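You operate a simulated robot arm through the tools that you are given. There is no shell and no other tool. Be economical: measure what you need, move in short steps, check, and stop when the job is done.

You run a simulated two-armed robot. Do the job below in one go: nothing can be reset, and whatever is moved stays where it is left.

Task
Clamp the THIN spacer from the top shelf to the board's edge and push the dark block up close.
Fine: it goes in mark THREE, long side along the edge; use the brown-handled clamp, snug shows green; the dark block lies on the board. Leave the other clamps, spacers and blocks.

Only the result counts: the job must be done as asked and must still hold three seconds after the hand-in. Knocking over, shifting, dropping, spilling or breaking anything else fails it.

Robot
Two 7-joint arms with fingered hands on one trunk, on a base that drives. Base frame: it is fixed to the floor where the robot stands at the start and does not move with it; the origin is under the middle of the robot, x ahead of it, y to its left, z up. Units: m, rad, N and s.
The left shoulder is at the start at [0.023, 0.215, 1.225], the right one opposite. Places, roughly: c-clamp [-2.75, 5.75, 0.75]; dark block (6x6x3 cm) [0.5, 1.3, 0.2]; orange-handled clamp [-2.5, 3.75, 0.75]; purple-handled clamp [-2.5, 3.25, 0.75]. Payload 3.6 kg a hand.
Tool frame (each hand has its own): the origin (TCP) lies between the finger pads and is the grasp point; the fingertips stand 0.022 m ahead of it; z points along the fingers, y is the line along which they close. Largest opening 0.132 m; the body of the gripper starts 0.06 m behind the TCP. The gripper is a hand of 4 fingers: y runs from the thumb to the fingers, the wrist lies at [0, 0, -0.203] in the tool frame, and closing takes about 1.5 s.
Orientation is told as [roll, pitch, yaw] about the base's x, y, z axes, in that order, counted from this pose: with the fingers straight down and closing along the base's y, the tool's x points along the base's -x, its y along +y and its z along -z.

Tools
- The arms move only by the tool nudge_tool. It takes "left_moves", "right_moves" or both (then of equal length, played together; a hand with none holds still); each is a list of rows, each a list of 3 entries, a list of its own where there are three numbers: the shift along the tool's x, y, z in units of 100 mm (1.0 is 100 mm), then the turn, a rotation vector about the tool's x, y, z in units of 180 degrees (1.0 is 180 degrees), then the closure, from 0 (fully open) to 1 (shut). In form: [[[dx, dy, dz], [wx, wy, wz], jaw], ...]. A call has 1 to 20 rows; each row is the pose to reach, as a shift and turn from the pose commanded when the call began, along the tool's axes at that moment. A call with a number of a shift or a turn outside -1 to 1 is refused whole. Each row takes 0.2 s and may step no farther than 0.05 m and 0.15 rad from the row before; otherwise, or with a gripper value out of range, the whole call is refused. Where a pose cannot be reached the arm comes as near as it can. A force on the tool above 40 N (or 10 N above the force at the start of the call, whichever is more), or a blocked arm, ends the call early, and 0.2 s more pass. Each finger travels about 0.108 m/s and halts on what it meets, pressing with about 21 N; the grip force reading is that of the motor and also rises with nothing between the fingers. The clock runs only during rows and for 0.2 s after the last one: add rows that repeat a pose to give the fingers time. The reply holds the time, the measured pose of the TCP, the force on the tool along the base axes, the opening and the grip force, in the units named above and with some noise, with the torque about the TCP (base axes, N m) and any sound that the robot's microphone picked up.
- Cameras (640 x 400 px; columns grow to the right, rows downward): "scene" is now at [0.1524, 0.0375, 1.1864]; the picture's right is [0.45, -0.89, -0.00], its down [0.12, 0.06, -0.99] and it looks along [0.88, 0.45, 0.14] (base axes); focal length 214 px, centre (320, 200). "left" rides on the left gripper at [-0.053, -0.053, -0.084] in its tool frame; the picture's right is [0.71, -0.71, 0.00], its down [0.53, 0.53, -0.67] and it looks along [0.47, 0.47, 0.74] (tool axes); focal length 247 px, centre (320, 200). "right" rides on the right gripper at [0.053, -0.053, -0.084] in its tool frame; the picture's right is [0.71, 0.71, 0.00], its down [-0.53, 0.53, -0.67] and it looks along [-0.47, 0.47, 0.74] (tool axes); focal length 247 px, centre (320, 200). There is no depth. A picture from a camera that has moved, and an enlarged one, comes with that camera's place and axes in the base frame and with its lens.
- grab_frame(camera): a new picture of that camera. It takes no simulated time.
- move_column(by): slides the trunk up (or, below 0, down) by that many m; the arms and the scene camera ride with it, the base frame stays. It gives what a move gives, with no picture.
- roll_base(legs): drives the robot by 1 to 6 legs, each [ahead, turn to the left] in m and rad, along the robot's own axes; the way and the turn of a leg run together, so that a leg with both is an arc; at most 1.5 m and 3.142 rad a leg. The arms and the cameras ride along, it lands a little off, and it stops where it bumps. It gives what a move gives.
- preshape(shape, hand): the hand has 4 fingers and takes this shape, open, in about a second: jaw (thumb against the fingers, like two jaws); tri (thumb and two fingers); tip (a fingertip pinch); poke (one finger out to press); point (the index stretched); flat (the hand flat); cup (the hand cupped); fist (a fist). The gripper value then closes the fingers along that shape, each until it touches; the sizes above hold for jaw. It gives what a move gives, with no picture.
- turn_head(pan, tilt): turns the head with the scene camera to pan (to the left, within 1.047 rad either way) and tilt (down, from -0.506 to 1.204), counted from straight ahead of the robot. It gives what a move gives.
- close_up(camera, box): a new picture of the part [left, top, right, bottom] of that camera's present view, enlarged. It takes no simulated time.
- hand_in(): hands the job in; it is judged then, once.

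Go step by step. Nothing tells you exact positions but the pictures and the camera data: compare them with the known pose of the tool, close in by small moves and look again before you grip or let go. The budget is 120 turns and 108 pictures, counting those below and the enlarged ones. Unless the task says otherwise, let go and move clear before handing in, and close with one line.

The tools are called after ">>>" as name(argument=value, ...) on one line, values as JSON. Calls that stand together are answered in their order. nudge_tool: Moves the arms, as the interface text tells. Its arguments: {"type":"object","properties":{"left_moves":{"type":"array"},"right_moves":{"type":"array"}},"required":[]} The other tools are called the same way: move_column (by) slides the trunk up or down; preshape (shape, hand) gives the hand a shape; roll_base (legs) drives the base; turn_head (pan, tilt) turns the head that bears the scene camera; grab_frame (camera) takes a picture; close_up (camera, box) takes an enlarged picture of a part of a camera's view; hand_in () hands the job in.

At the start:

```text
time_s: 0.0
left_eef_pos: [0.2048, 0.2045, 1.4666]
left_ee_rot: [-0.002, -0.001, 0.0]
left_ft_force: [-0.7, 0.3, 0.6]
left_wrist_torque: [0.01, -0.03, 0.0]
left_width: 0.1317
left_grasp_force: 0.1
left_shape: jaw
right_eef_pos: [0.3541, 0.0166, 0.9982]
right_ee_rot: [-0.001, 0.001, -0.001]
right_ft_force: [-0.1, -0.1, 0.1]
right_wrist_torque: [-0.01, -0.01, -0.01]
right_width: 0.1318
right_grasp_force: 0.0
right_shape: jaw
trunk travel left (down, up): [-0.503, 0.173]
robot x, y, heading: [0.0013, -0.0025, 0.002]
head pan, tilt: [0.469, -0.141]
```

scene: 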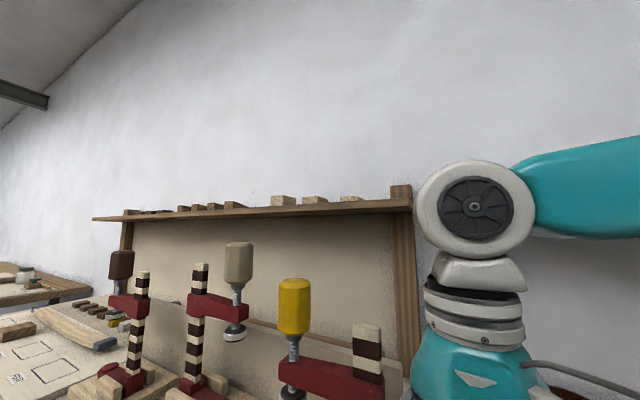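
right: 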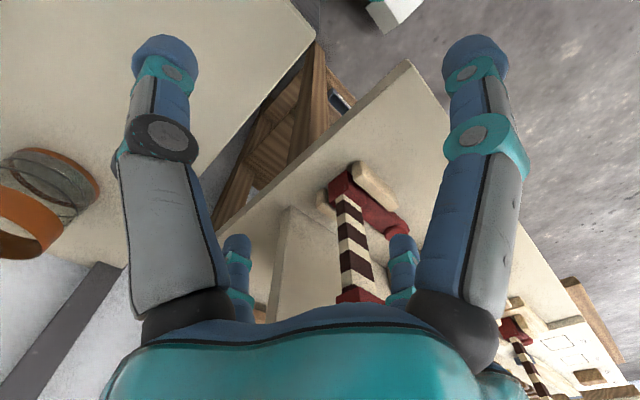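
left: 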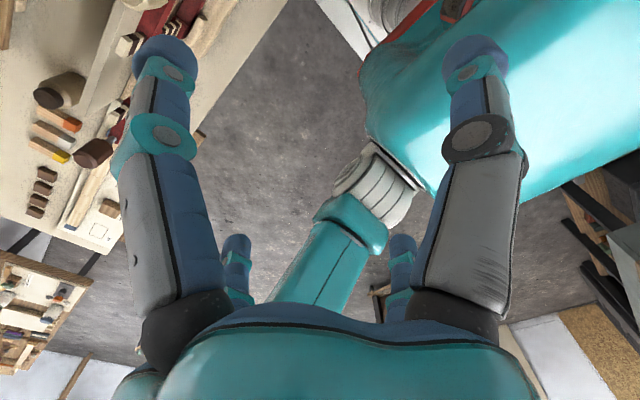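

I see a bench ahead with clamps standing on it, a shelf with small spacers above it, and the left part of the bench with outlined marks. I'll look around with the head first.

>>> turn_head(pan=0.6, tilt=0.5)

>>> grab_frame(camera="scene")

>>> turn_head(pan=-0.3, tilt=0.5)

>>> grab_frame(camera="scene")

>>> turn_head(pan=1.04, tilt=0.4)

>>> grab_frame(camera="scene")

```text
time_s: 1.0
left_eef_pos: [0.2065, 0.2041, 1.4682]
left_ee_rot: [0.0, 0.0, 0.001]
left_ft_force: [-0.8, 0.6, 0.3]
left_wrist_torque: [-0.02, 0.0, 0.0]
left_width: 0.132
left_grasp_force: 0.1
left_shape: jaw
right_eef_pos: [0.3546, 0.0183, 0.9989]
right_ee_rot: [-0.001, -0.001, 0.001]
right_ft_force: [0.3, 0.3, 0.3]
right_wrist_torque: [-0.01, 0.0, 0.01]
right_width: 0.1319
right_grasp_force: 0.2
right_shape: jaw
trunk travel left (down, up): [-0.503, 0.173]
robot x, y, heading: [0.0017, 0.0011, 0.002]
head pan, tilt: [0.6, 0.499]
```

```text
104 pictures are left
camera scene: at [0.1511, 0.0501, 1.128], right [0.56, -0.83, 0.0], down [-0.4, -0.27, -0.88], along [0.72, 0.5, -0.48], focal length 214 px, centre (320, 200)
```

scene: 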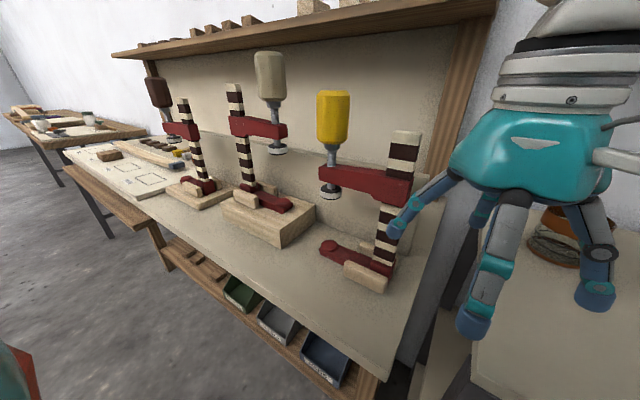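

```text
time_s: 2.2
left_eef_pos: [0.2068, 0.2044, 1.4684]
left_ee_rot: [0.0, 0.0, -0.001]
left_ft_force: [0.7, -0.4, -0.4]
left_wrist_torque: [0.02, 0.0, 0.0]
left_width: 0.132
left_grasp_force: 0.0
left_shape: jaw
right_eef_pos: [0.3528, 0.0175, 0.9993]
right_ee_rot: [0.0, -0.001, 0.0]
right_ft_force: [0.3, -0.1, -0.8]
right_wrist_torque: [0.02, 0.0, 0.02]
right_width: 0.132
right_grasp_force: 0.1
right_shape: jaw
trunk travel left (down, up): [-0.503, 0.173]
robot x, y, heading: [-0.0008, 0.0024, -0.002]
head pan, tilt: [-0.3, 0.499]
```

```text
103 pictures are left
camera scene: at [0.163, -0.0281, 1.1279], right [-0.29, -0.96, 0.0], down [-0.46, 0.14, -0.88], along [0.84, -0.26, -0.48], focal length 214 px, centre (320, 200)
```

scene: 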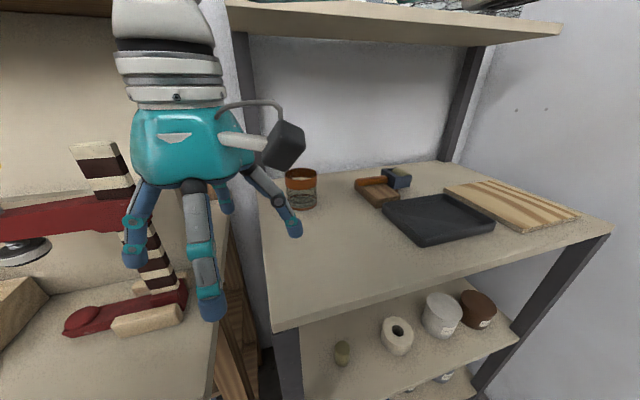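

```text
time_s: 3.7
left_eef_pos: [0.2073, 0.2047, 1.4688]
left_ee_rot: [0.0, -0.001, 0.002]
left_ft_force: [0.8, -0.2, 0.0]
left_wrist_torque: [-0.03, -0.02, 0.0]
left_width: 0.1319
left_grasp_force: 0.1
left_shape: jaw
right_eef_pos: [0.3534, 0.0156, 0.9985]
right_ee_rot: [-0.001, -0.002, 0.0]
right_ft_force: [0.1, -0.3, -0.3]
right_wrist_torque: [-0.02, -0.01, 0.01]
right_width: 0.1318
right_grasp_force: 0.1
right_shape: jaw
trunk travel left (down, up): [-0.503, 0.173]
robot x, y, heading: [0.0002, -0.002, 0.002]
head pan, tilt: [1.04, 0.4]
```

```text
102 pictures are left
camera scene: at [0.123, 0.0786, 1.1371], right [0.86, -0.51, 0.0], down [-0.2, -0.34, -0.92], along [0.47, 0.79, -0.39], focal length 214 px, centre (320, 200)
```

scene: 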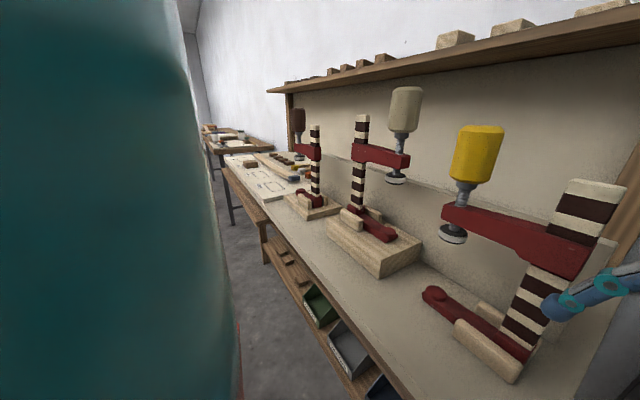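

The brown-handled clamp is the farthest-left one here; the board with outlined marks is beyond it. I'll zoom in on the board area.

>>> close_up(camera="scene", box=[200, 110, 360, 210])

>>> roll_base(legs=[[-0.5, 0]])

>>> turn_head(pan=0.8, tilt=0.2)

>>> grab_frame(camera="scene")

```text
4.00 times, centred on (280, 160) of scene
camera zoom: at [0.123, 0.0786, 1.1371], right [0.86, -0.51, 0.0], down [-0.2, -0.34, -0.92], along [0.47, 0.79, -0.39], focal length 858 px, centre (480, 360)
```

zoom: 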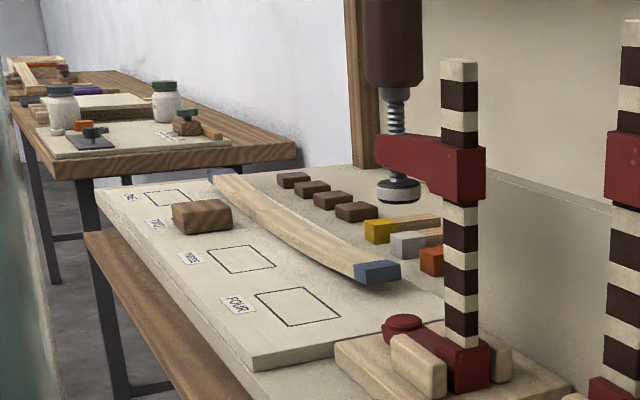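

```text
time_s: 6.7
left_eef_pos: [-0.2978, 0.2054, 1.4684]
left_ee_rot: [0.0, -0.001, 0.002]
left_ft_force: [0.3, -0.6, -0.3]
left_wrist_torque: [0.01, -0.03, 0.0]
left_width: 0.1321
left_grasp_force: 0.1
left_shape: jaw
right_eef_pos: [-0.1475, 0.0176, 0.999]
right_ee_rot: [0.001, 0.001, 0.006]
right_ft_force: [-0.8, 0.5, -0.8]
right_wrist_torque: [0.01, -0.02, -0.01]
right_width: 0.132
right_grasp_force: 0.1
right_shape: jaw
trunk travel left (down, up): [-0.503, 0.173]
robot x, y, heading: [-0.5009, 0.0008, 0.007]
head pan, tilt: [1.04, 0.4]
```

```text
time_s: 7.4
left_eef_pos: [-0.2962, 0.204, 1.4692]
left_ee_rot: [-0.001, 0.001, 0.004]
left_ft_force: [-0.9, -0.3, 0.2]
left_wrist_torque: [0.0, 0.01, 0.03]
left_width: 0.132
left_grasp_force: 0.2
left_shape: jaw
right_eef_pos: [-0.1492, 0.0171, 0.999]
right_ee_rot: [0.0, 0.0, 0.004]
right_ft_force: [-0.3, 0.6, -0.5]
right_wrist_torque: [0.0, 0.0, -0.01]
right_width: 0.132
right_grasp_force: 0.0
right_shape: jaw
trunk travel left (down, up): [-0.503, 0.173]
robot x, y, heading: [-0.5069, 0.002, 0.005]
head pan, tilt: [0.799, 0.201]
```

```text
100 pictures are left
camera scene: at [-0.361, 0.0655, 1.1556], right [0.72, -0.69, 0.0], down [-0.14, -0.14, -0.98], along [0.68, 0.71, -0.2], focal length 214 px, centre (320, 200)
```

scene: 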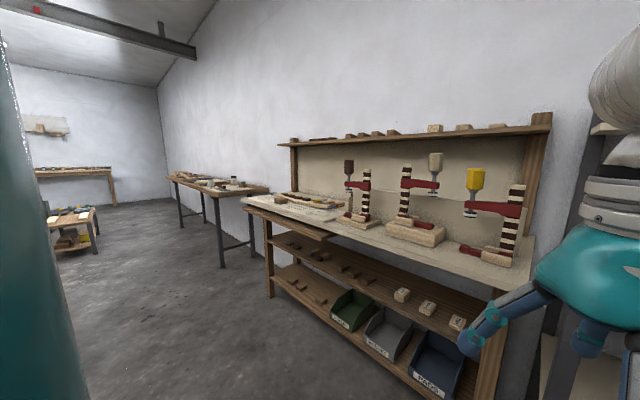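

The bench spans left with the board at its far end. I'll drive parallel to the bench to stand before the board.

>>> close_up(camera="scene", box=[270, 110, 430, 210])

>>> roll_base(legs=[[0, 1.565], [1.1, 0], [0, -1.571]])

>>> turn_head(pan=0.0, tilt=0.3)

>>> grab_frame(camera="scene")

```text
4.00 times, centred on (350, 160) of scene
camera zoom: at [-0.361, 0.0655, 1.1556], right [0.72, -0.69, 0.0], down [-0.14, -0.14, -0.98], along [0.68, 0.71, -0.2], focal length 858 px, centre (200, 360)
```

zoom: 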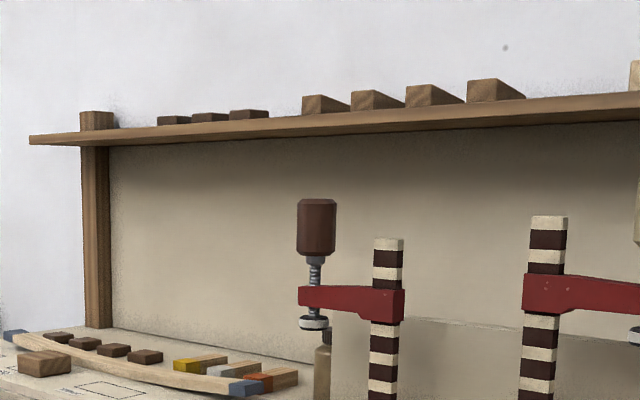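

```text
time_s: 9.5
left_eef_pos: [-0.4125, 0.2729, 1.4696]
left_ee_rot: [-0.001, 0.001, 0.465]
left_ft_force: [-0.1, -0.6, -0.9]
left_wrist_torque: [0.01, -0.02, 0.03]
left_width: 0.1319
left_grasp_force: 0.1
left_shape: jaw
right_eef_pos: [-0.1946, 0.1712, 1.0001]
right_ee_rot: [-0.005, -0.001, 0.466]
right_ft_force: [-0.2, 0.3, 0.2]
right_wrist_torque: [-0.01, 0.0, 0.03]
right_width: 0.1318
right_grasp_force: 0.1
right_shape: jaw
trunk travel left (down, up): [-0.503, 0.173]
robot x, y, heading: [-0.4958, -0.0136, 0.463]
head pan, tilt: [0.799, 0.201]
stopped in leg 1: the robot was blocked; the commanded pose is now the measured one
```

```text
time_s: 10.6
left_eef_pos: [-0.4083, 0.2716, 1.469]
left_ee_rot: [0.003, 0.001, 0.467]
left_ft_force: [-0.5, 0.4, 0.4]
left_wrist_torque: [0.01, 0.02, -0.01]
left_width: 0.1319
left_grasp_force: 0.1
left_shape: jaw
right_eef_pos: [-0.1933, 0.1706, 0.9998]
right_ee_rot: [0.0, 0.001, 0.466]
right_ft_force: [1.1, 0.2, 0.3]
right_wrist_torque: [0.02, 0.01, -0.01]
right_width: 0.1319
right_grasp_force: 0.0
right_shape: jaw
trunk travel left (down, up): [-0.503, 0.173]
robot x, y, heading: [-0.4965, -0.0223, 0.466]
head pan, tilt: [0.0, 0.3]
```

```text
98 pictures are left
camera scene: at [-0.3446, 0.056, 1.1463], right [0.45, -0.89, 0.0], down [-0.26, -0.13, -0.96], along [0.85, 0.43, -0.3], focal length 214 px, centre (320, 200)
```

scene: 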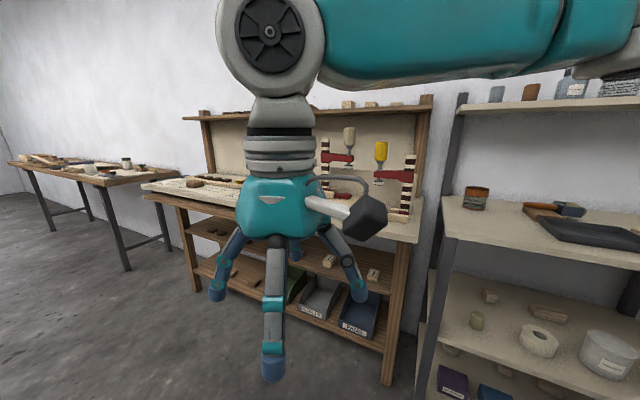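

Something blocked the turn; I need to see what is around the robot.

>>> turn_head(pan=1.04, tilt=0.7)

>>> grab_frame(camera="scene")

>>> turn_head(pan=-1.04, tilt=0.6)

>>> grab_frame(camera="scene")

>>> grab_frame(camera="left")

```text
time_s: 11.9
left_eef_pos: [-0.4099, 0.2709, 1.4693]
left_ee_rot: [0.0, 0.001, 0.467]
left_ft_force: [-0.7, -0.4, -0.4]
left_wrist_torque: [0.02, 0.0, -0.02]
left_width: 0.1321
left_grasp_force: 0.1
left_shape: jaw
right_eef_pos: [-0.1938, 0.1696, 1.0013]
right_ee_rot: [-0.001, 0.001, 0.464]
right_ft_force: [-0.2, 0.4, -0.1]
right_wrist_torque: [0.02, -0.02, 0.02]
right_width: 0.1317
right_grasp_force: 0.1
right_shape: jaw
trunk travel left (down, up): [-0.503, 0.173]
robot x, y, heading: [-0.4961, -0.0182, 0.468]
head pan, tilt: [1.04, 0.7]
```

```text
97 pictures are left
camera scene: at [-0.4224, 0.0989, 1.1103], right [1.0, -0.07, 0.0], down [-0.04, -0.64, -0.76], along [0.05, 0.76, -0.64], focal length 214 px, centre (320, 200)
```

scene: 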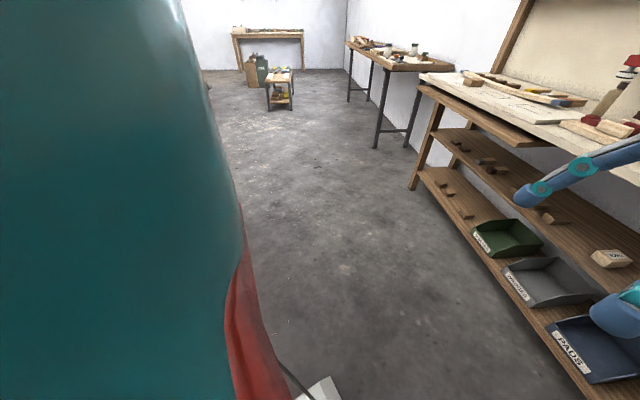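

```text
time_s: 13.9
left_eef_pos: [-0.4103, 0.2712, 1.4687]
left_ee_rot: [0.001, 0.0, 0.467]
left_ft_force: [0.8, 0.1, -0.2]
left_wrist_torque: [-0.01, 0.01, 0.01]
left_width: 0.1319
left_grasp_force: 0.1
left_shape: jaw
right_eef_pos: [-0.1941, 0.1692, 1.0004]
right_ee_rot: [-0.001, 0.0, 0.464]
right_ft_force: [0.8, 0.8, -0.2]
right_wrist_torque: [-0.02, 0.02, -0.01]
right_width: 0.1319
right_grasp_force: 0.0
right_shape: jaw
trunk travel left (down, up): [-0.503, 0.173]
robot x, y, heading: [-0.4984, -0.0175, 0.466]
head pan, tilt: [-1.04, 0.6]
```

```text
96 pictures are left
camera scene: at [-0.354, -0.0339, 1.1189], right [-0.54, -0.84, 0.0], down [-0.47, 0.31, -0.82], along [0.69, -0.45, -0.57], focal length 214 px, centre (320, 200)
```

scene: 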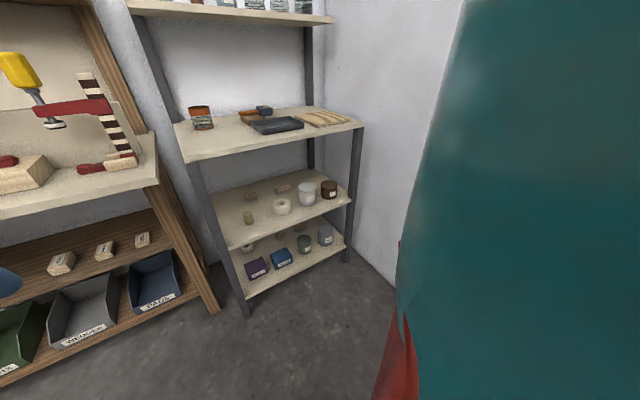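

```text
95 pictures are left
camera left: at [-0.3373, 0.2476, 1.5538], right [-0.31, -0.95, 0.0], down [-0.71, 0.23, 0.67], along [-0.64, 0.21, -0.74], focal length 247 px, centre (320, 200)
```

left: 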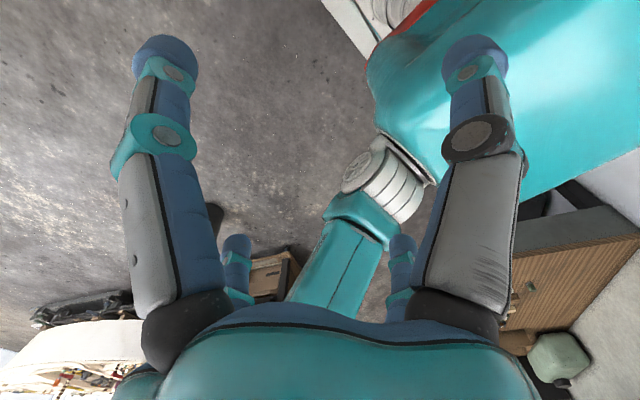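

A cabinet stands close behind the robot, so the turn hit it. I'll arc forward a bit and turn on.

>>> roll_base(legs=[[0.12, 0], [0.15, 0.5], [0.3, 0.604], [0.5, 0]])

>>> turn_head(pan=-0.8, tilt=0.3)

>>> grab_frame(camera="scene")

```text
time_s: 20.8
left_eef_pos: [-0.3993, 1.1228, 1.469]
left_ee_rot: [0.001, 0.002, 1.561]
left_ft_force: [0.2, 0.5, 0.0]
left_wrist_torque: [-0.01, 0.01, 0.02]
left_width: 0.132
left_grasp_force: 0.1
left_shape: jaw
right_eef_pos: [-0.2102, 1.2693, 1.0008]
right_ee_rot: [-0.002, 0.002, 1.562]
right_ft_force: [0.4, 0.4, 0.0]
right_wrist_torque: [-0.04, 0.0, 0.0]
right_width: 0.1322
right_grasp_force: 0.2
right_shape: jaw
trunk travel left (down, up): [-0.503, 0.173]
robot x, y, heading: [-0.1783, 0.913, 1.556]
head pan, tilt: [-1.04, 0.6]
```

```text
time_s: 21.6
left_eef_pos: [-0.4005, 1.122, 1.4699]
left_ee_rot: [0.002, -0.001, 1.563]
left_ft_force: [0.3, -0.2, -0.4]
left_wrist_torque: [0.0, -0.01, -0.01]
left_width: 0.1316
left_grasp_force: 0.0
left_shape: jaw
right_eef_pos: [-0.2099, 1.2683, 1.0007]
right_ee_rot: [0.0, 0.0, 1.559]
right_ft_force: [-0.2, -0.5, -0.1]
right_wrist_torque: [-0.01, 0.0, -0.01]
right_width: 0.1318
right_grasp_force: 0.1
right_shape: jaw
trunk travel left (down, up): [-0.503, 0.173]
robot x, y, heading: [-0.1778, 0.9095, 1.561]
head pan, tilt: [-0.799, 0.3]
```

```text
94 pictures are left
camera scene: at [-0.1103, 1.0519, 1.1463], right [0.69, -0.73, 0.0], down [-0.21, -0.2, -0.95], along [0.69, 0.66, -0.3], focal length 214 px, centre (320, 200)
```

scene: 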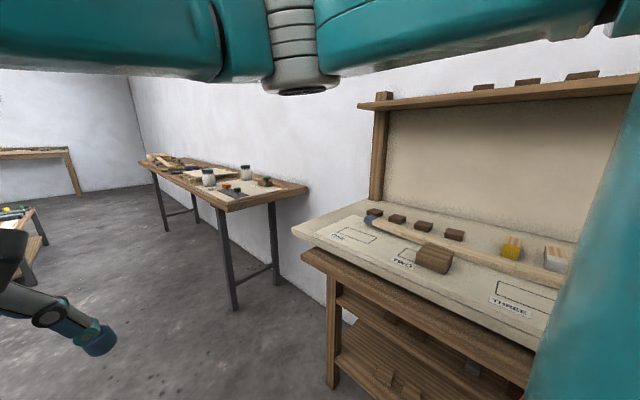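

The board with marks ONE/TWO/THREE is at the right; I'm next to it. I'll turn to face it while backing off slightly.

>>> roll_base(legs=[[0, -0.6], [-0.2, 0], [0, -0.96]])

>>> turn_head(pan=0.1, tilt=0.3)

>>> grab_frame(camera="scene")

>>> grab_frame(camera="right")

```text
time_s: 27.4
left_eef_pos: [-0.0875, 0.9683, 1.4719]
left_ee_rot: [0.002, 0.002, 0.02]
left_ft_force: [0.1, -0.8, -0.1]
left_wrist_torque: [0.08, -0.06, 0.04]
left_width: 0.1318
left_grasp_force: 0.0
left_shape: jaw
right_eef_pos: [0.0626, 0.7871, 1.0015]
right_ee_rot: [0.005, 0.0, 0.017]
right_ft_force: [0.5, -0.9, 0.5]
right_wrist_torque: [0.03, -0.04, 0.0]
right_width: 0.1322
right_grasp_force: 0.0
right_shape: jaw
trunk travel left (down, up): [-0.503, 0.173]
robot x, y, heading: [-0.2923, 0.7989, 0.013]
head pan, tilt: [-0.799, 0.3]
stopped in leg 3: the robot was blocked; the commanded pose is now the measured one
```

```text
time_s: 28.6
left_eef_pos: [-0.0878, 0.9747, 1.47]
left_ee_rot: [-0.001, 0.002, 0.022]
left_ft_force: [0.6, 0.4, 0.6]
left_wrist_torque: [0.01, -0.01, -0.02]
left_width: 0.132
left_grasp_force: 0.0
left_shape: jaw
right_eef_pos: [0.0627, 0.7905, 1.0011]
right_ee_rot: [0.001, 0.0, 0.019]
right_ft_force: [1.0, 0.3, 0.0]
right_wrist_torque: [0.0, -0.02, 0.02]
right_width: 0.1318
right_grasp_force: 0.1
right_shape: jaw
trunk travel left (down, up): [-0.503, 0.173]
robot x, y, heading: [-0.2914, 0.8015, 0.015]
head pan, tilt: [0.099, 0.3]
```

```text
93 pictures are left
camera scene: at [-0.1244, 0.8079, 1.1463], right [0.11, -0.99, 0.0], down [-0.29, -0.03, -0.96], along [0.95, 0.11, -0.3], focal length 214 px, centre (320, 200)
```

scene: 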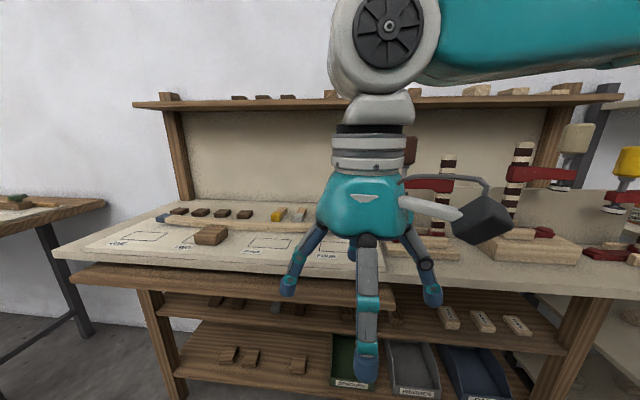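

```text
92 pictures are left
camera right: at [0.0104, 0.7359, 1.0857], right [-0.72, 0.69, 0.0], down [0.52, 0.54, 0.67], along [0.46, 0.48, -0.74], focal length 247 px, centre (320, 200)
```

right: 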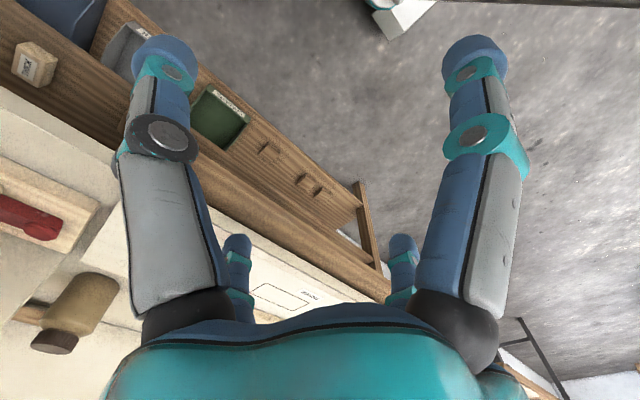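

Facing the bench now; the right hand hides the clamp. I'll move the right hand up, back and to the right, and raise the trunk for a better look.

>>> nudge_tool(right_moves=[[[0.25, -0.25, -0.25], [0, 0, 0], 0], [[0.5, -0.5, -0.5], [0, 0, 0], 0], [[0.75, -0.75, -0.75], [0, 0, 0], 0], [[1, -1, -1], [0, 0, 0], 0]])

>>> nudge_tool(right_moves=[[[0.15, -0.25, -0.35], [0, 0, 0], 0], [[0.3, -0.5, -0.6], [0, 0, 0], 0], [[0.4, -0.7, -1], [0, 0, 0], 0]])

>>> move_column(by=0.16)

>>> turn_head(pan=0.1, tilt=0.5)

>>> grab_frame(camera="scene")

```text
time_s: 29.6
left_eef_pos: [-0.0892, 0.9744, 1.4715]
left_ee_rot: [-0.002, 0.0, 0.021]
left_ft_force: [0.4, -0.4, 0.5]
left_wrist_torque: [0.0, -0.02, 0.03]
left_width: 0.1316
left_grasp_force: 0.1
left_shape: jaw
right_eef_pos: [-0.0364, 0.6871, 1.1018]
right_ee_rot: [0.0, 0.0, 0.02]
right_ft_force: [-0.3, -0.4, -0.1]
right_wrist_torque: [-0.01, 0.01, -0.01]
right_width: 0.132
right_grasp_force: 0.1
right_shape: jaw
trunk travel left (down, up): [-0.503, 0.173]
robot x, y, heading: [-0.2902, 0.7967, 0.016]
head pan, tilt: [0.099, 0.3]
```

```text
time_s: 30.4
left_eef_pos: [-0.0895, 0.9736, 1.4711]
left_ee_rot: [-0.001, 0.0, 0.022]
left_ft_force: [0.3, 0.2, 0.3]
left_wrist_torque: [-0.03, -0.03, 0.0]
left_width: 0.1318
left_grasp_force: 0.0
left_shape: jaw
right_eef_pos: [-0.0744, 0.6177, 1.2025]
right_ee_rot: [0.001, -0.002, 0.018]
right_ft_force: [0.4, 0.0, 1.0]
right_wrist_torque: [-0.01, 0.02, 0.0]
right_width: 0.1318
right_grasp_force: 0.1
right_shape: jaw
trunk travel left (down, up): [-0.503, 0.173]
robot x, y, heading: [-0.2914, 0.7988, 0.02]
head pan, tilt: [0.099, 0.3]
```

```text
time_s: 32.3
left_eef_pos: [-0.087, 0.9758, 1.6314]
left_ee_rot: [-0.002, 0.002, 0.022]
left_ft_force: [-0.3, -0.3, 0.6]
left_wrist_torque: [0.01, 0.0, 0.04]
left_width: 0.132
left_grasp_force: 0.1
left_shape: jaw
right_eef_pos: [-0.0749, 0.618, 1.3617]
right_ee_rot: [0.0, 0.0, 0.021]
right_ft_force: [-0.8, 0.3, 0.0]
right_wrist_torque: [0.0, -0.05, 0.01]
right_width: 0.1321
right_grasp_force: 0.1
right_shape: jaw
trunk travel left (down, up): [-0.663, 0.013]
robot x, y, heading: [-0.294, 0.7989, 0.012]
head pan, tilt: [0.099, 0.3]
```

```text
time_s: 33.0
left_eef_pos: [-0.0886, 0.9766, 1.6301]
left_ee_rot: [-0.003, 0.002, 0.021]
left_ft_force: [-0.6, 0.0, -0.4]
left_wrist_torque: [-0.01, 0.01, -0.02]
left_width: 0.1319
left_grasp_force: 0.2
left_shape: jaw
right_eef_pos: [-0.0757, 0.6186, 1.3618]
right_ee_rot: [0.001, 0.0, 0.018]
right_ft_force: [-0.5, 0.7, 0.5]
right_wrist_torque: [0.0, 0.0, 0.02]
right_width: 0.1322
right_grasp_force: 0.1
right_shape: jaw
trunk travel left (down, up): [-0.663, 0.013]
robot x, y, heading: [-0.2924, 0.799, 0.011]
head pan, tilt: [0.099, 0.499]
```

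```text
91 pictures are left
camera scene: at [-0.1271, 0.8077, 1.2887], right [0.11, -0.99, 0.0], down [-0.48, -0.05, -0.88], along [0.87, 0.1, -0.48], focal length 214 px, centre (320, 200)
```

scene: 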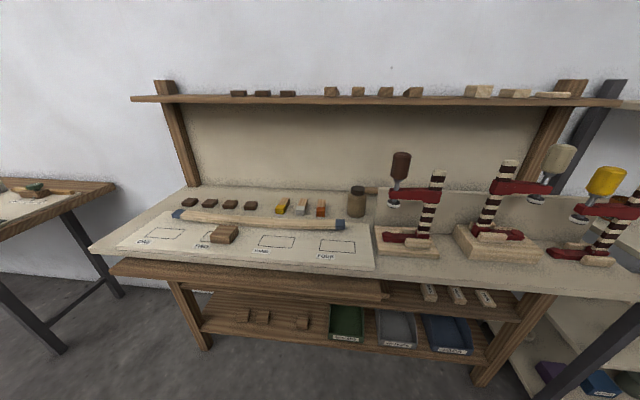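

Great overview. Zooming into board, clamp and shelf.

>>> close_up(camera="scene", box=[80, 180, 400, 380])

>>> close_up(camera="scene", box=[340, 140, 500, 280])

>>> close_up(camera="scene", box=[210, 70, 420, 120])

>>> close_up(camera="scene", box=[400, 70, 620, 120])

```text
2.00 times, centred on (240, 280) of scene
camera zoom: at [-0.1271, 0.8077, 1.2887], right [0.11, -0.99, 0.0], down [-0.48, -0.05, -0.88], along [0.87, 0.1, -0.48], focal length 429 px, centre (480, 40)
```

zoom: 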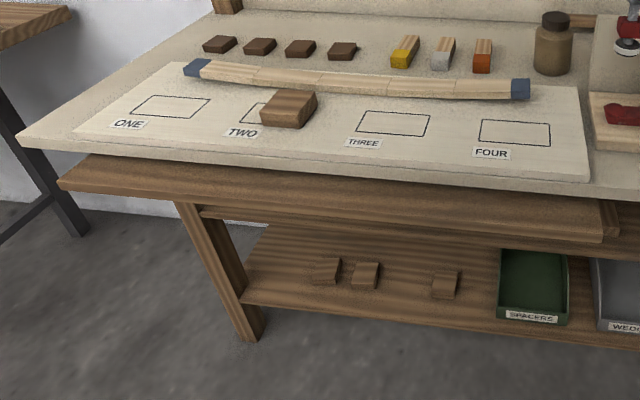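

```text
2.86 times, centred on (420, 210) of scene
camera zoom: at [-0.1271, 0.8077, 1.2887], right [0.11, -0.99, 0.0], down [-0.48, -0.05, -0.88], along [0.87, 0.1, -0.48], focal length 613 px, centre (34, 171)
```

zoom: 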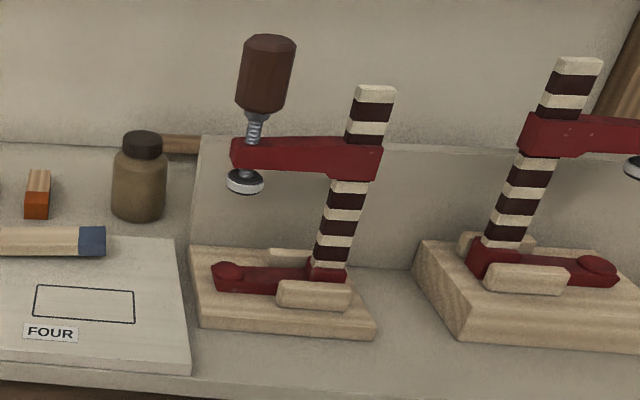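

```text
3.05 times, centred on (315, 95) of scene
camera zoom: at [-0.1271, 0.8077, 1.2887], right [0.11, -0.99, 0.0], down [-0.48, -0.05, -0.88], along [0.87, 0.1, -0.48], focal length 654 px, centre (335, 520)
```

zoom: 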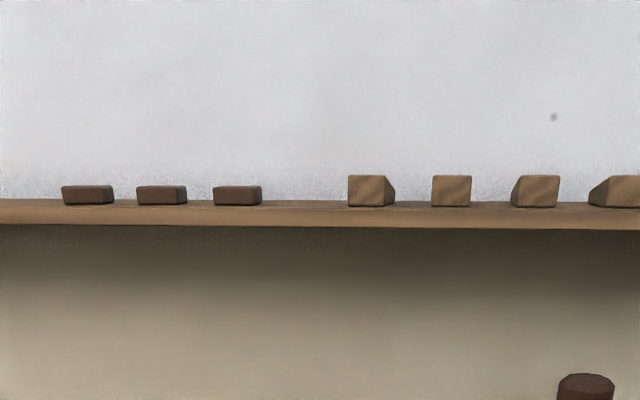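

```text
2.91 times, centred on (510, 95) of scene
camera zoom: at [-0.1271, 0.8077, 1.2887], right [0.11, -0.99, 0.0], down [-0.48, -0.05, -0.88], along [0.87, 0.1, -0.48], focal length 624 px, centre (-233, 506)
```

zoom: 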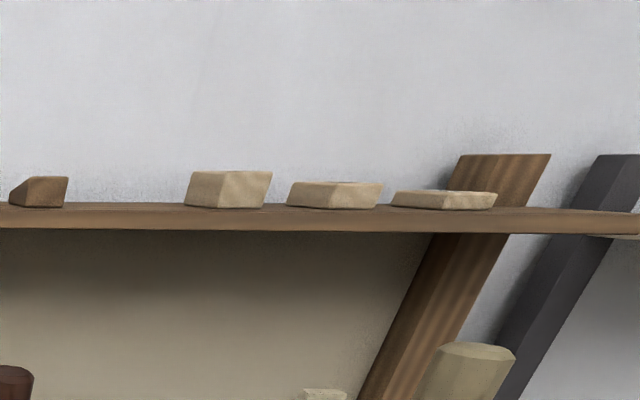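

Bench top is at z≈0.86, board top z≈0.873, mark THREE centred near (0.358, 0.989), clamp bar near (0.417, 0.558). I need to see what's under the board's edge, so I'll lower the trunk and look.

>>> move_column(by=-0.45)

>>> turn_head(pan=0.2, tilt=0.0)

>>> grab_frame(camera="scene")

>>> close_up(camera="scene", box=[240, 150, 480, 300])

```text
refused: -0.45 is not a number from -0.4 to 0.4
```

```text
time_s: 33.9
left_eef_pos: [-0.0885, 0.9747, 1.6307]
left_ee_rot: [-0.002, 0.003, 0.021]
left_ft_force: [-0.1, -0.1, -0.6]
left_wrist_torque: [0.0, -0.03, -0.01]
left_width: 0.1319
left_grasp_force: 0.0
left_shape: jaw
right_eef_pos: [-0.0744, 0.6188, 1.3634]
right_ee_rot: [-0.001, 0.0, 0.019]
right_ft_force: [0.4, -0.1, 0.2]
right_wrist_torque: [0.02, 0.01, -0.03]
right_width: 0.1319
right_grasp_force: 0.1
right_shape: jaw
trunk travel left (down, up): [-0.663, 0.013]
robot x, y, heading: [-0.2888, 0.796, 0.016]
head pan, tilt: [0.201, 0.0]
```

```text
86 pictures are left
camera scene: at [-0.1295, 0.8165, 1.3347], right [0.21, -0.98, 0.0], down [0.0, 0.0, -1.0], along [0.98, 0.21, 0.0], focal length 214 px, centre (320, 200)
```

scene: 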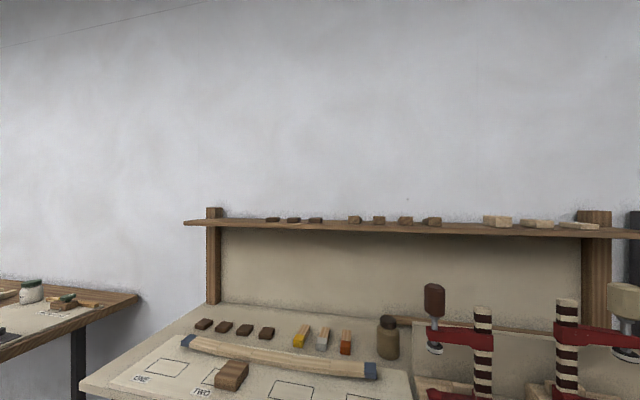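

```text
2.67 times, centred on (360, 225) of scene
camera zoom: at [-0.1295, 0.8165, 1.3347], right [0.21, -0.98, 0.0], down [0.0, 0.0, -1.0], along [0.98, 0.21, 0.0], focal length 572 px, centre (213, 133)
```

zoom: 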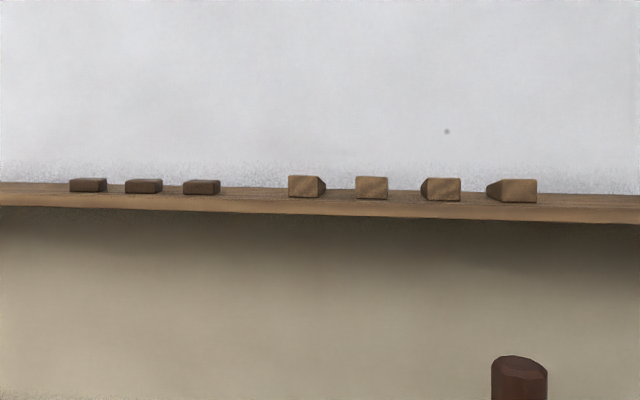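

Column moves are limited to 0.4 m; lowering by 0.4.

>>> move_column(by=-0.4)

>>> turn_head(pan=0.2, tilt=0.15)

>>> grab_frame(camera="scene")

>>> close_up(camera="scene", box=[240, 120, 440, 245])

```text
time_s: 37.8
left_eef_pos: [-0.0891, 0.9756, 1.23]
left_ee_rot: [-0.002, -0.001, 0.02]
left_ft_force: [-0.6, 0.8, 0.5]
left_wrist_torque: [-0.02, 0.01, 0.01]
left_width: 0.1319
left_grasp_force: 0.0
left_shape: jaw
right_eef_pos: [-0.0703, 0.6187, 0.9588]
right_ee_rot: [0.003, 0.017, 0.019]
right_ft_force: [-0.3, -0.7, 0.5]
right_wrist_torque: [0.0, -0.04, -0.01]
right_width: 0.1319
right_grasp_force: 0.1
right_shape: jaw
trunk travel left (down, up): [-0.263, 0.413]
robot x, y, heading: [-0.2963, 0.7975, 0.008]
head pan, tilt: [0.201, 0.0]
```

```text
time_s: 38.5
left_eef_pos: [-0.0892, 0.975, 1.2303]
left_ee_rot: [-0.002, 0.002, 0.019]
left_ft_force: [-0.3, -0.8, -0.4]
left_wrist_torque: [-0.02, -0.01, 0.01]
left_width: 0.1322
left_grasp_force: 0.2
left_shape: jaw
right_eef_pos: [-0.0707, 0.6181, 0.958]
right_ee_rot: [0.001, 0.017, 0.018]
right_ft_force: [0.2, 0.1, 0.0]
right_wrist_torque: [-0.01, -0.02, 0.0]
right_width: 0.1319
right_grasp_force: 0.1
right_shape: jaw
trunk travel left (down, up): [-0.263, 0.413]
robot x, y, heading: [-0.2924, 0.796, 0.014]
head pan, tilt: [0.201, 0.15]
```

```text
84 pictures are left
camera scene: at [-0.1232, 0.8172, 0.913], right [0.21, -0.98, 0.0], down [-0.15, -0.03, -0.99], along [0.97, 0.21, -0.15], focal length 214 px, centre (320, 200)
```

scene: 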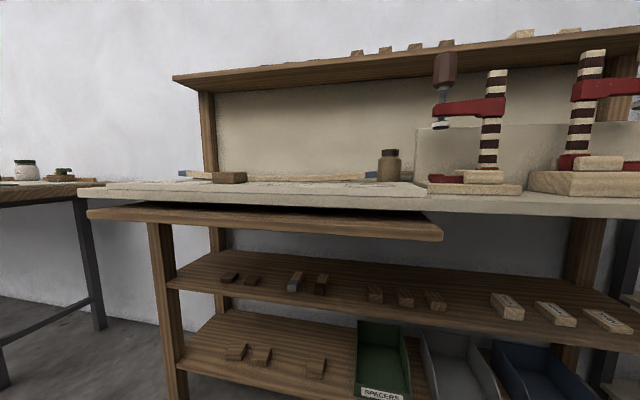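

```text
3.20 times, centred on (340, 182) of scene
camera zoom: at [-0.1232, 0.8172, 0.913], right [0.21, -0.98, 0.0], down [-0.15, -0.03, -0.99], along [0.97, 0.21, -0.15], focal length 686 px, centre (256, 256)
```

zoom: 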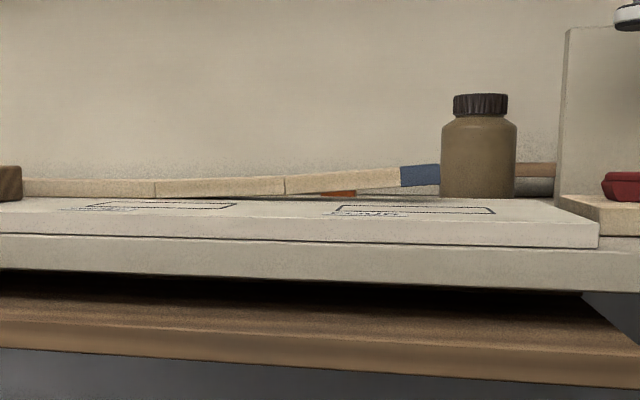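

The board lies on the bench top, with a narrow gap above a protruding wooden plank below. I need to measure the clamp's lower jaw and the gap more exactly.

>>> close_up(camera="scene", box=[410, 40, 530, 200])

>>> close_up(camera="scene", box=[380, 170, 480, 250])

>>> close_up(camera="scene", box=[70, 170, 230, 270])

```text
2.50 times, centred on (470, 120) of scene
camera zoom: at [-0.1232, 0.8172, 0.913], right [0.21, -0.98, 0.0], down [-0.15, -0.03, -0.99], along [0.97, 0.21, -0.15], focal length 536 px, centre (-55, 400)
```

zoom: 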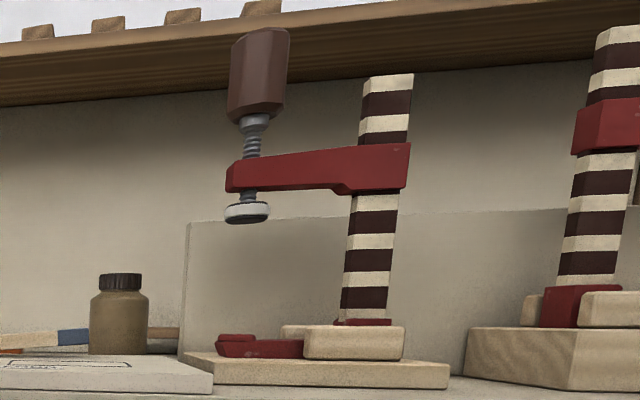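

```text
5.00 times, centred on (430, 210) of scene
camera zoom: at [-0.1232, 0.8172, 0.913], right [0.21, -0.98, 0.0], down [-0.15, -0.03, -0.99], along [0.97, 0.21, -0.15], focal length 1072 px, centre (-230, 150)
```

zoom: 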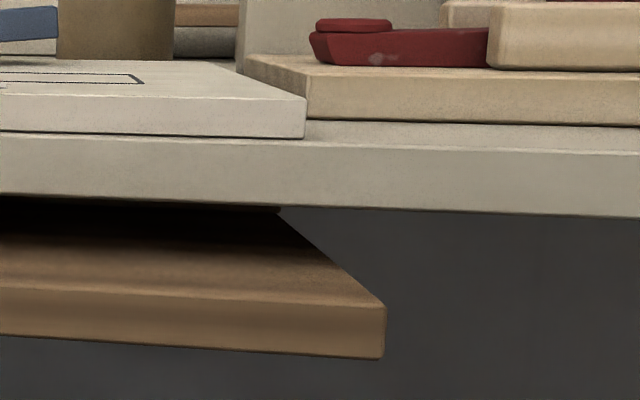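

```text
4.00 times, centred on (150, 220) of scene
camera zoom: at [-0.1232, 0.8172, 0.913], right [0.21, -0.98, 0.0], down [-0.15, -0.03, -0.99], along [0.97, 0.21, -0.15], focal length 858 px, centre (1000, 120)
```

zoom: 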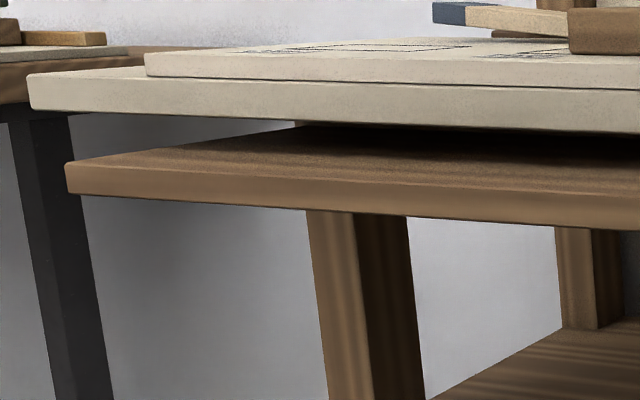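

I'll look closer at the board's block and at the blocks on the lower shelves to be sure which is "the dark block".

>>> close_up(camera="scene", box=[190, 240, 350, 390])

>>> move_column(by=0.4)

>>> turn_head(pan=0.3, tilt=0.75)

>>> close_up(camera="scene", box=[180, 80, 500, 280])

>>> grab_frame(camera="right")

```text
2.67 times, centred on (270, 315) of scene
camera zoom: at [-0.1232, 0.8172, 0.913], right [0.21, -0.98, 0.0], down [-0.15, -0.03, -0.99], along [0.97, 0.21, -0.15], focal length 572 px, centre (453, -107)
```

zoom: 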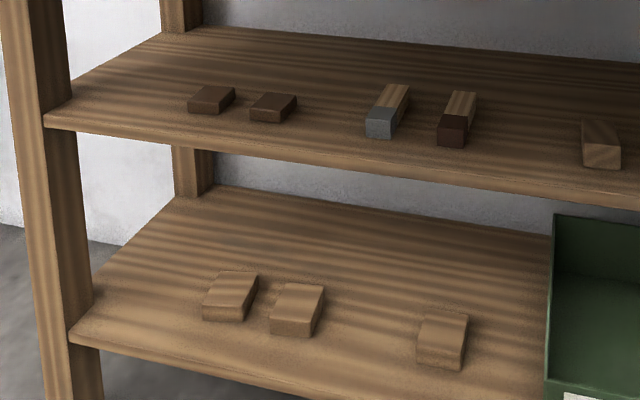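

```text
time_s: 42.3
left_eef_pos: [-0.0884, 0.9762, 1.6314]
left_ee_rot: [-0.002, 0.002, 0.02]
left_ft_force: [-0.5, -0.2, 0.7]
left_wrist_torque: [-0.01, 0.0, 0.02]
left_width: 0.1321
left_grasp_force: 0.1
left_shape: jaw
right_eef_pos: [-0.0705, 0.6188, 1.3588]
right_ee_rot: [0.001, 0.018, 0.02]
right_ft_force: [-0.4, 0.5, 0.4]
right_wrist_torque: [0.02, -0.01, 0.0]
right_width: 0.1321
right_grasp_force: 0.1
right_shape: jaw
trunk travel left (down, up): [-0.663, 0.013]
robot x, y, heading: [-0.2963, 0.8011, 0.009]
head pan, tilt: [0.201, 0.15]
```

```text
time_s: 43.3
left_eef_pos: [-0.0875, 0.9756, 1.6311]
left_ee_rot: [-0.003, 0.0, 0.02]
left_ft_force: [-0.4, 0.5, -0.3]
left_wrist_torque: [0.03, 0.03, 0.01]
left_width: 0.1321
left_grasp_force: 0.0
left_shape: jaw
right_eef_pos: [-0.0708, 0.6183, 1.358]
right_ee_rot: [0.002, 0.017, 0.02]
right_ft_force: [0.6, 0.4, 1.1]
right_wrist_torque: [0.01, 0.04, 0.0]
right_width: 0.1324
right_grasp_force: 0.1
right_shape: jaw
trunk travel left (down, up): [-0.663, 0.013]
robot x, y, heading: [-0.2903, 0.7964, 0.015]
head pan, tilt: [0.3, 0.75]
```

```text
2.00 times, centred on (340, 180) of scene
camera zoom: at [-0.1387, 0.823, 1.2668], right [0.31, -0.95, 0.0], down [-0.65, -0.21, -0.73], along [0.7, 0.23, -0.68], focal length 429 px, centre (280, 240)
```

zoom: 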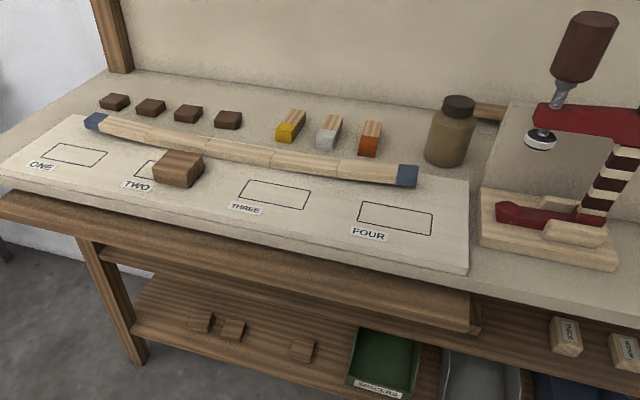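

```text
77 pictures are left
camera right: at [-0.1213, 0.5634, 1.4432], right [-0.72, 0.69, 0.01], down [0.53, 0.54, 0.66], along [0.45, 0.48, -0.75], focal length 247 px, centre (320, 200)
```

right: 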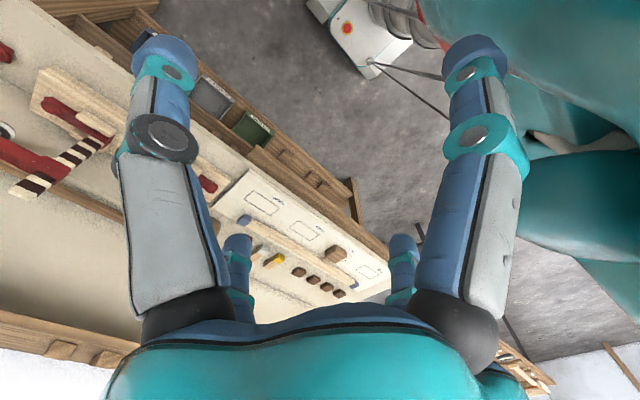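

The block on the board (about x 0.32–0.38, y 1.115–1.177) is the dark block. Next I want the thin spacer at the right end of the shelf; first a look behind the robot through the left hand camera to plan a safe drive.

>>> grab_frame(camera="left")

```text
76 pictures are left
camera left: at [-0.0331, 0.9234, 1.7155], right [-0.69, -0.72, 0.0], down [-0.54, 0.52, 0.67], along [-0.48, 0.46, -0.74], focal length 247 px, centre (320, 200)
```

left: 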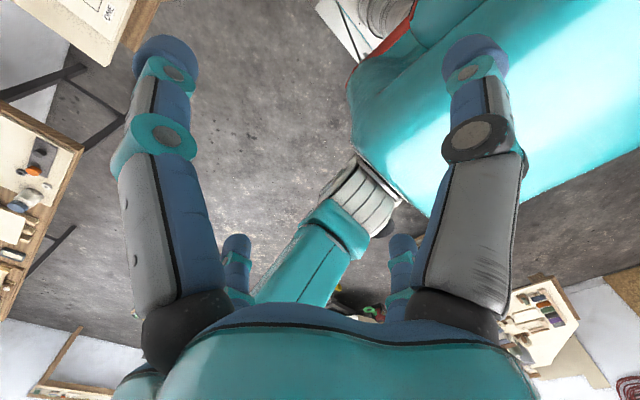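

To see what blocks the turns, I'll yaw the left wrist by 90° so its camera looks behind the robot.

>>> nudge_tool(left_moves=[[[0, 0, 0], [0, 0, -0.045], 0], [[0, 0, 0], [0, 0, -0.09], 0], [[0, 0, 0], [0, 0, -0.135], 0], [[0, 0, 0], [0, 0, -0.18], 0], [[0, 0, 0], [0, 0, -0.225], 0], [[0, 0, 0], [0, 0, -0.27], 0], [[0, 0, 0], [0, 0, -0.315], 0], [[0, 0, 0], [0, 0, -0.36], 0], [[0, 0, 0], [0, 0, -0.405], 0], [[0, 0, 0], [0, 0, -0.45], 0]])

>>> grab_frame(camera="left")

```text
time_s: 45.5
left_eef_pos: [-0.0877, 0.9748, 1.6306]
left_ee_rot: [0.003, 0.001, 1.44]
left_ft_force: [0.4, -1.1, 0.0]
left_wrist_torque: [-0.04, -0.03, -0.03]
left_width: 0.1321
left_grasp_force: 0.0
left_shape: jaw
right_eef_pos: [-0.0709, 0.6178, 1.3584]
right_ee_rot: [0.001, 0.019, 0.019]
right_ft_force: [0.0, -0.2, -1.0]
right_wrist_torque: [-0.01, 0.0, 0.01]
right_width: 0.1322
right_grasp_force: 0.1
right_shape: jaw
trunk travel left (down, up): [-0.663, 0.013]
robot x, y, heading: [-0.2901, 0.7941, 0.013]
head pan, tilt: [0.3, 0.75]
```

```text
75 pictures are left
camera left: at [-0.0281, 1.0214, 1.7153], right [0.61, -0.79, 0.0], down [-0.59, -0.45, 0.67], along [-0.53, -0.41, -0.74], focal length 247 px, centre (320, 200)
```

left: 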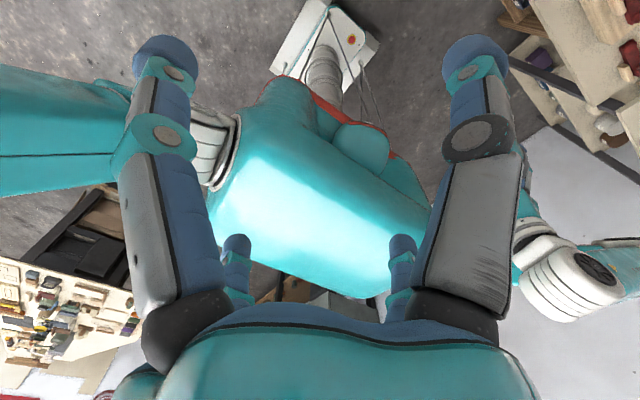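

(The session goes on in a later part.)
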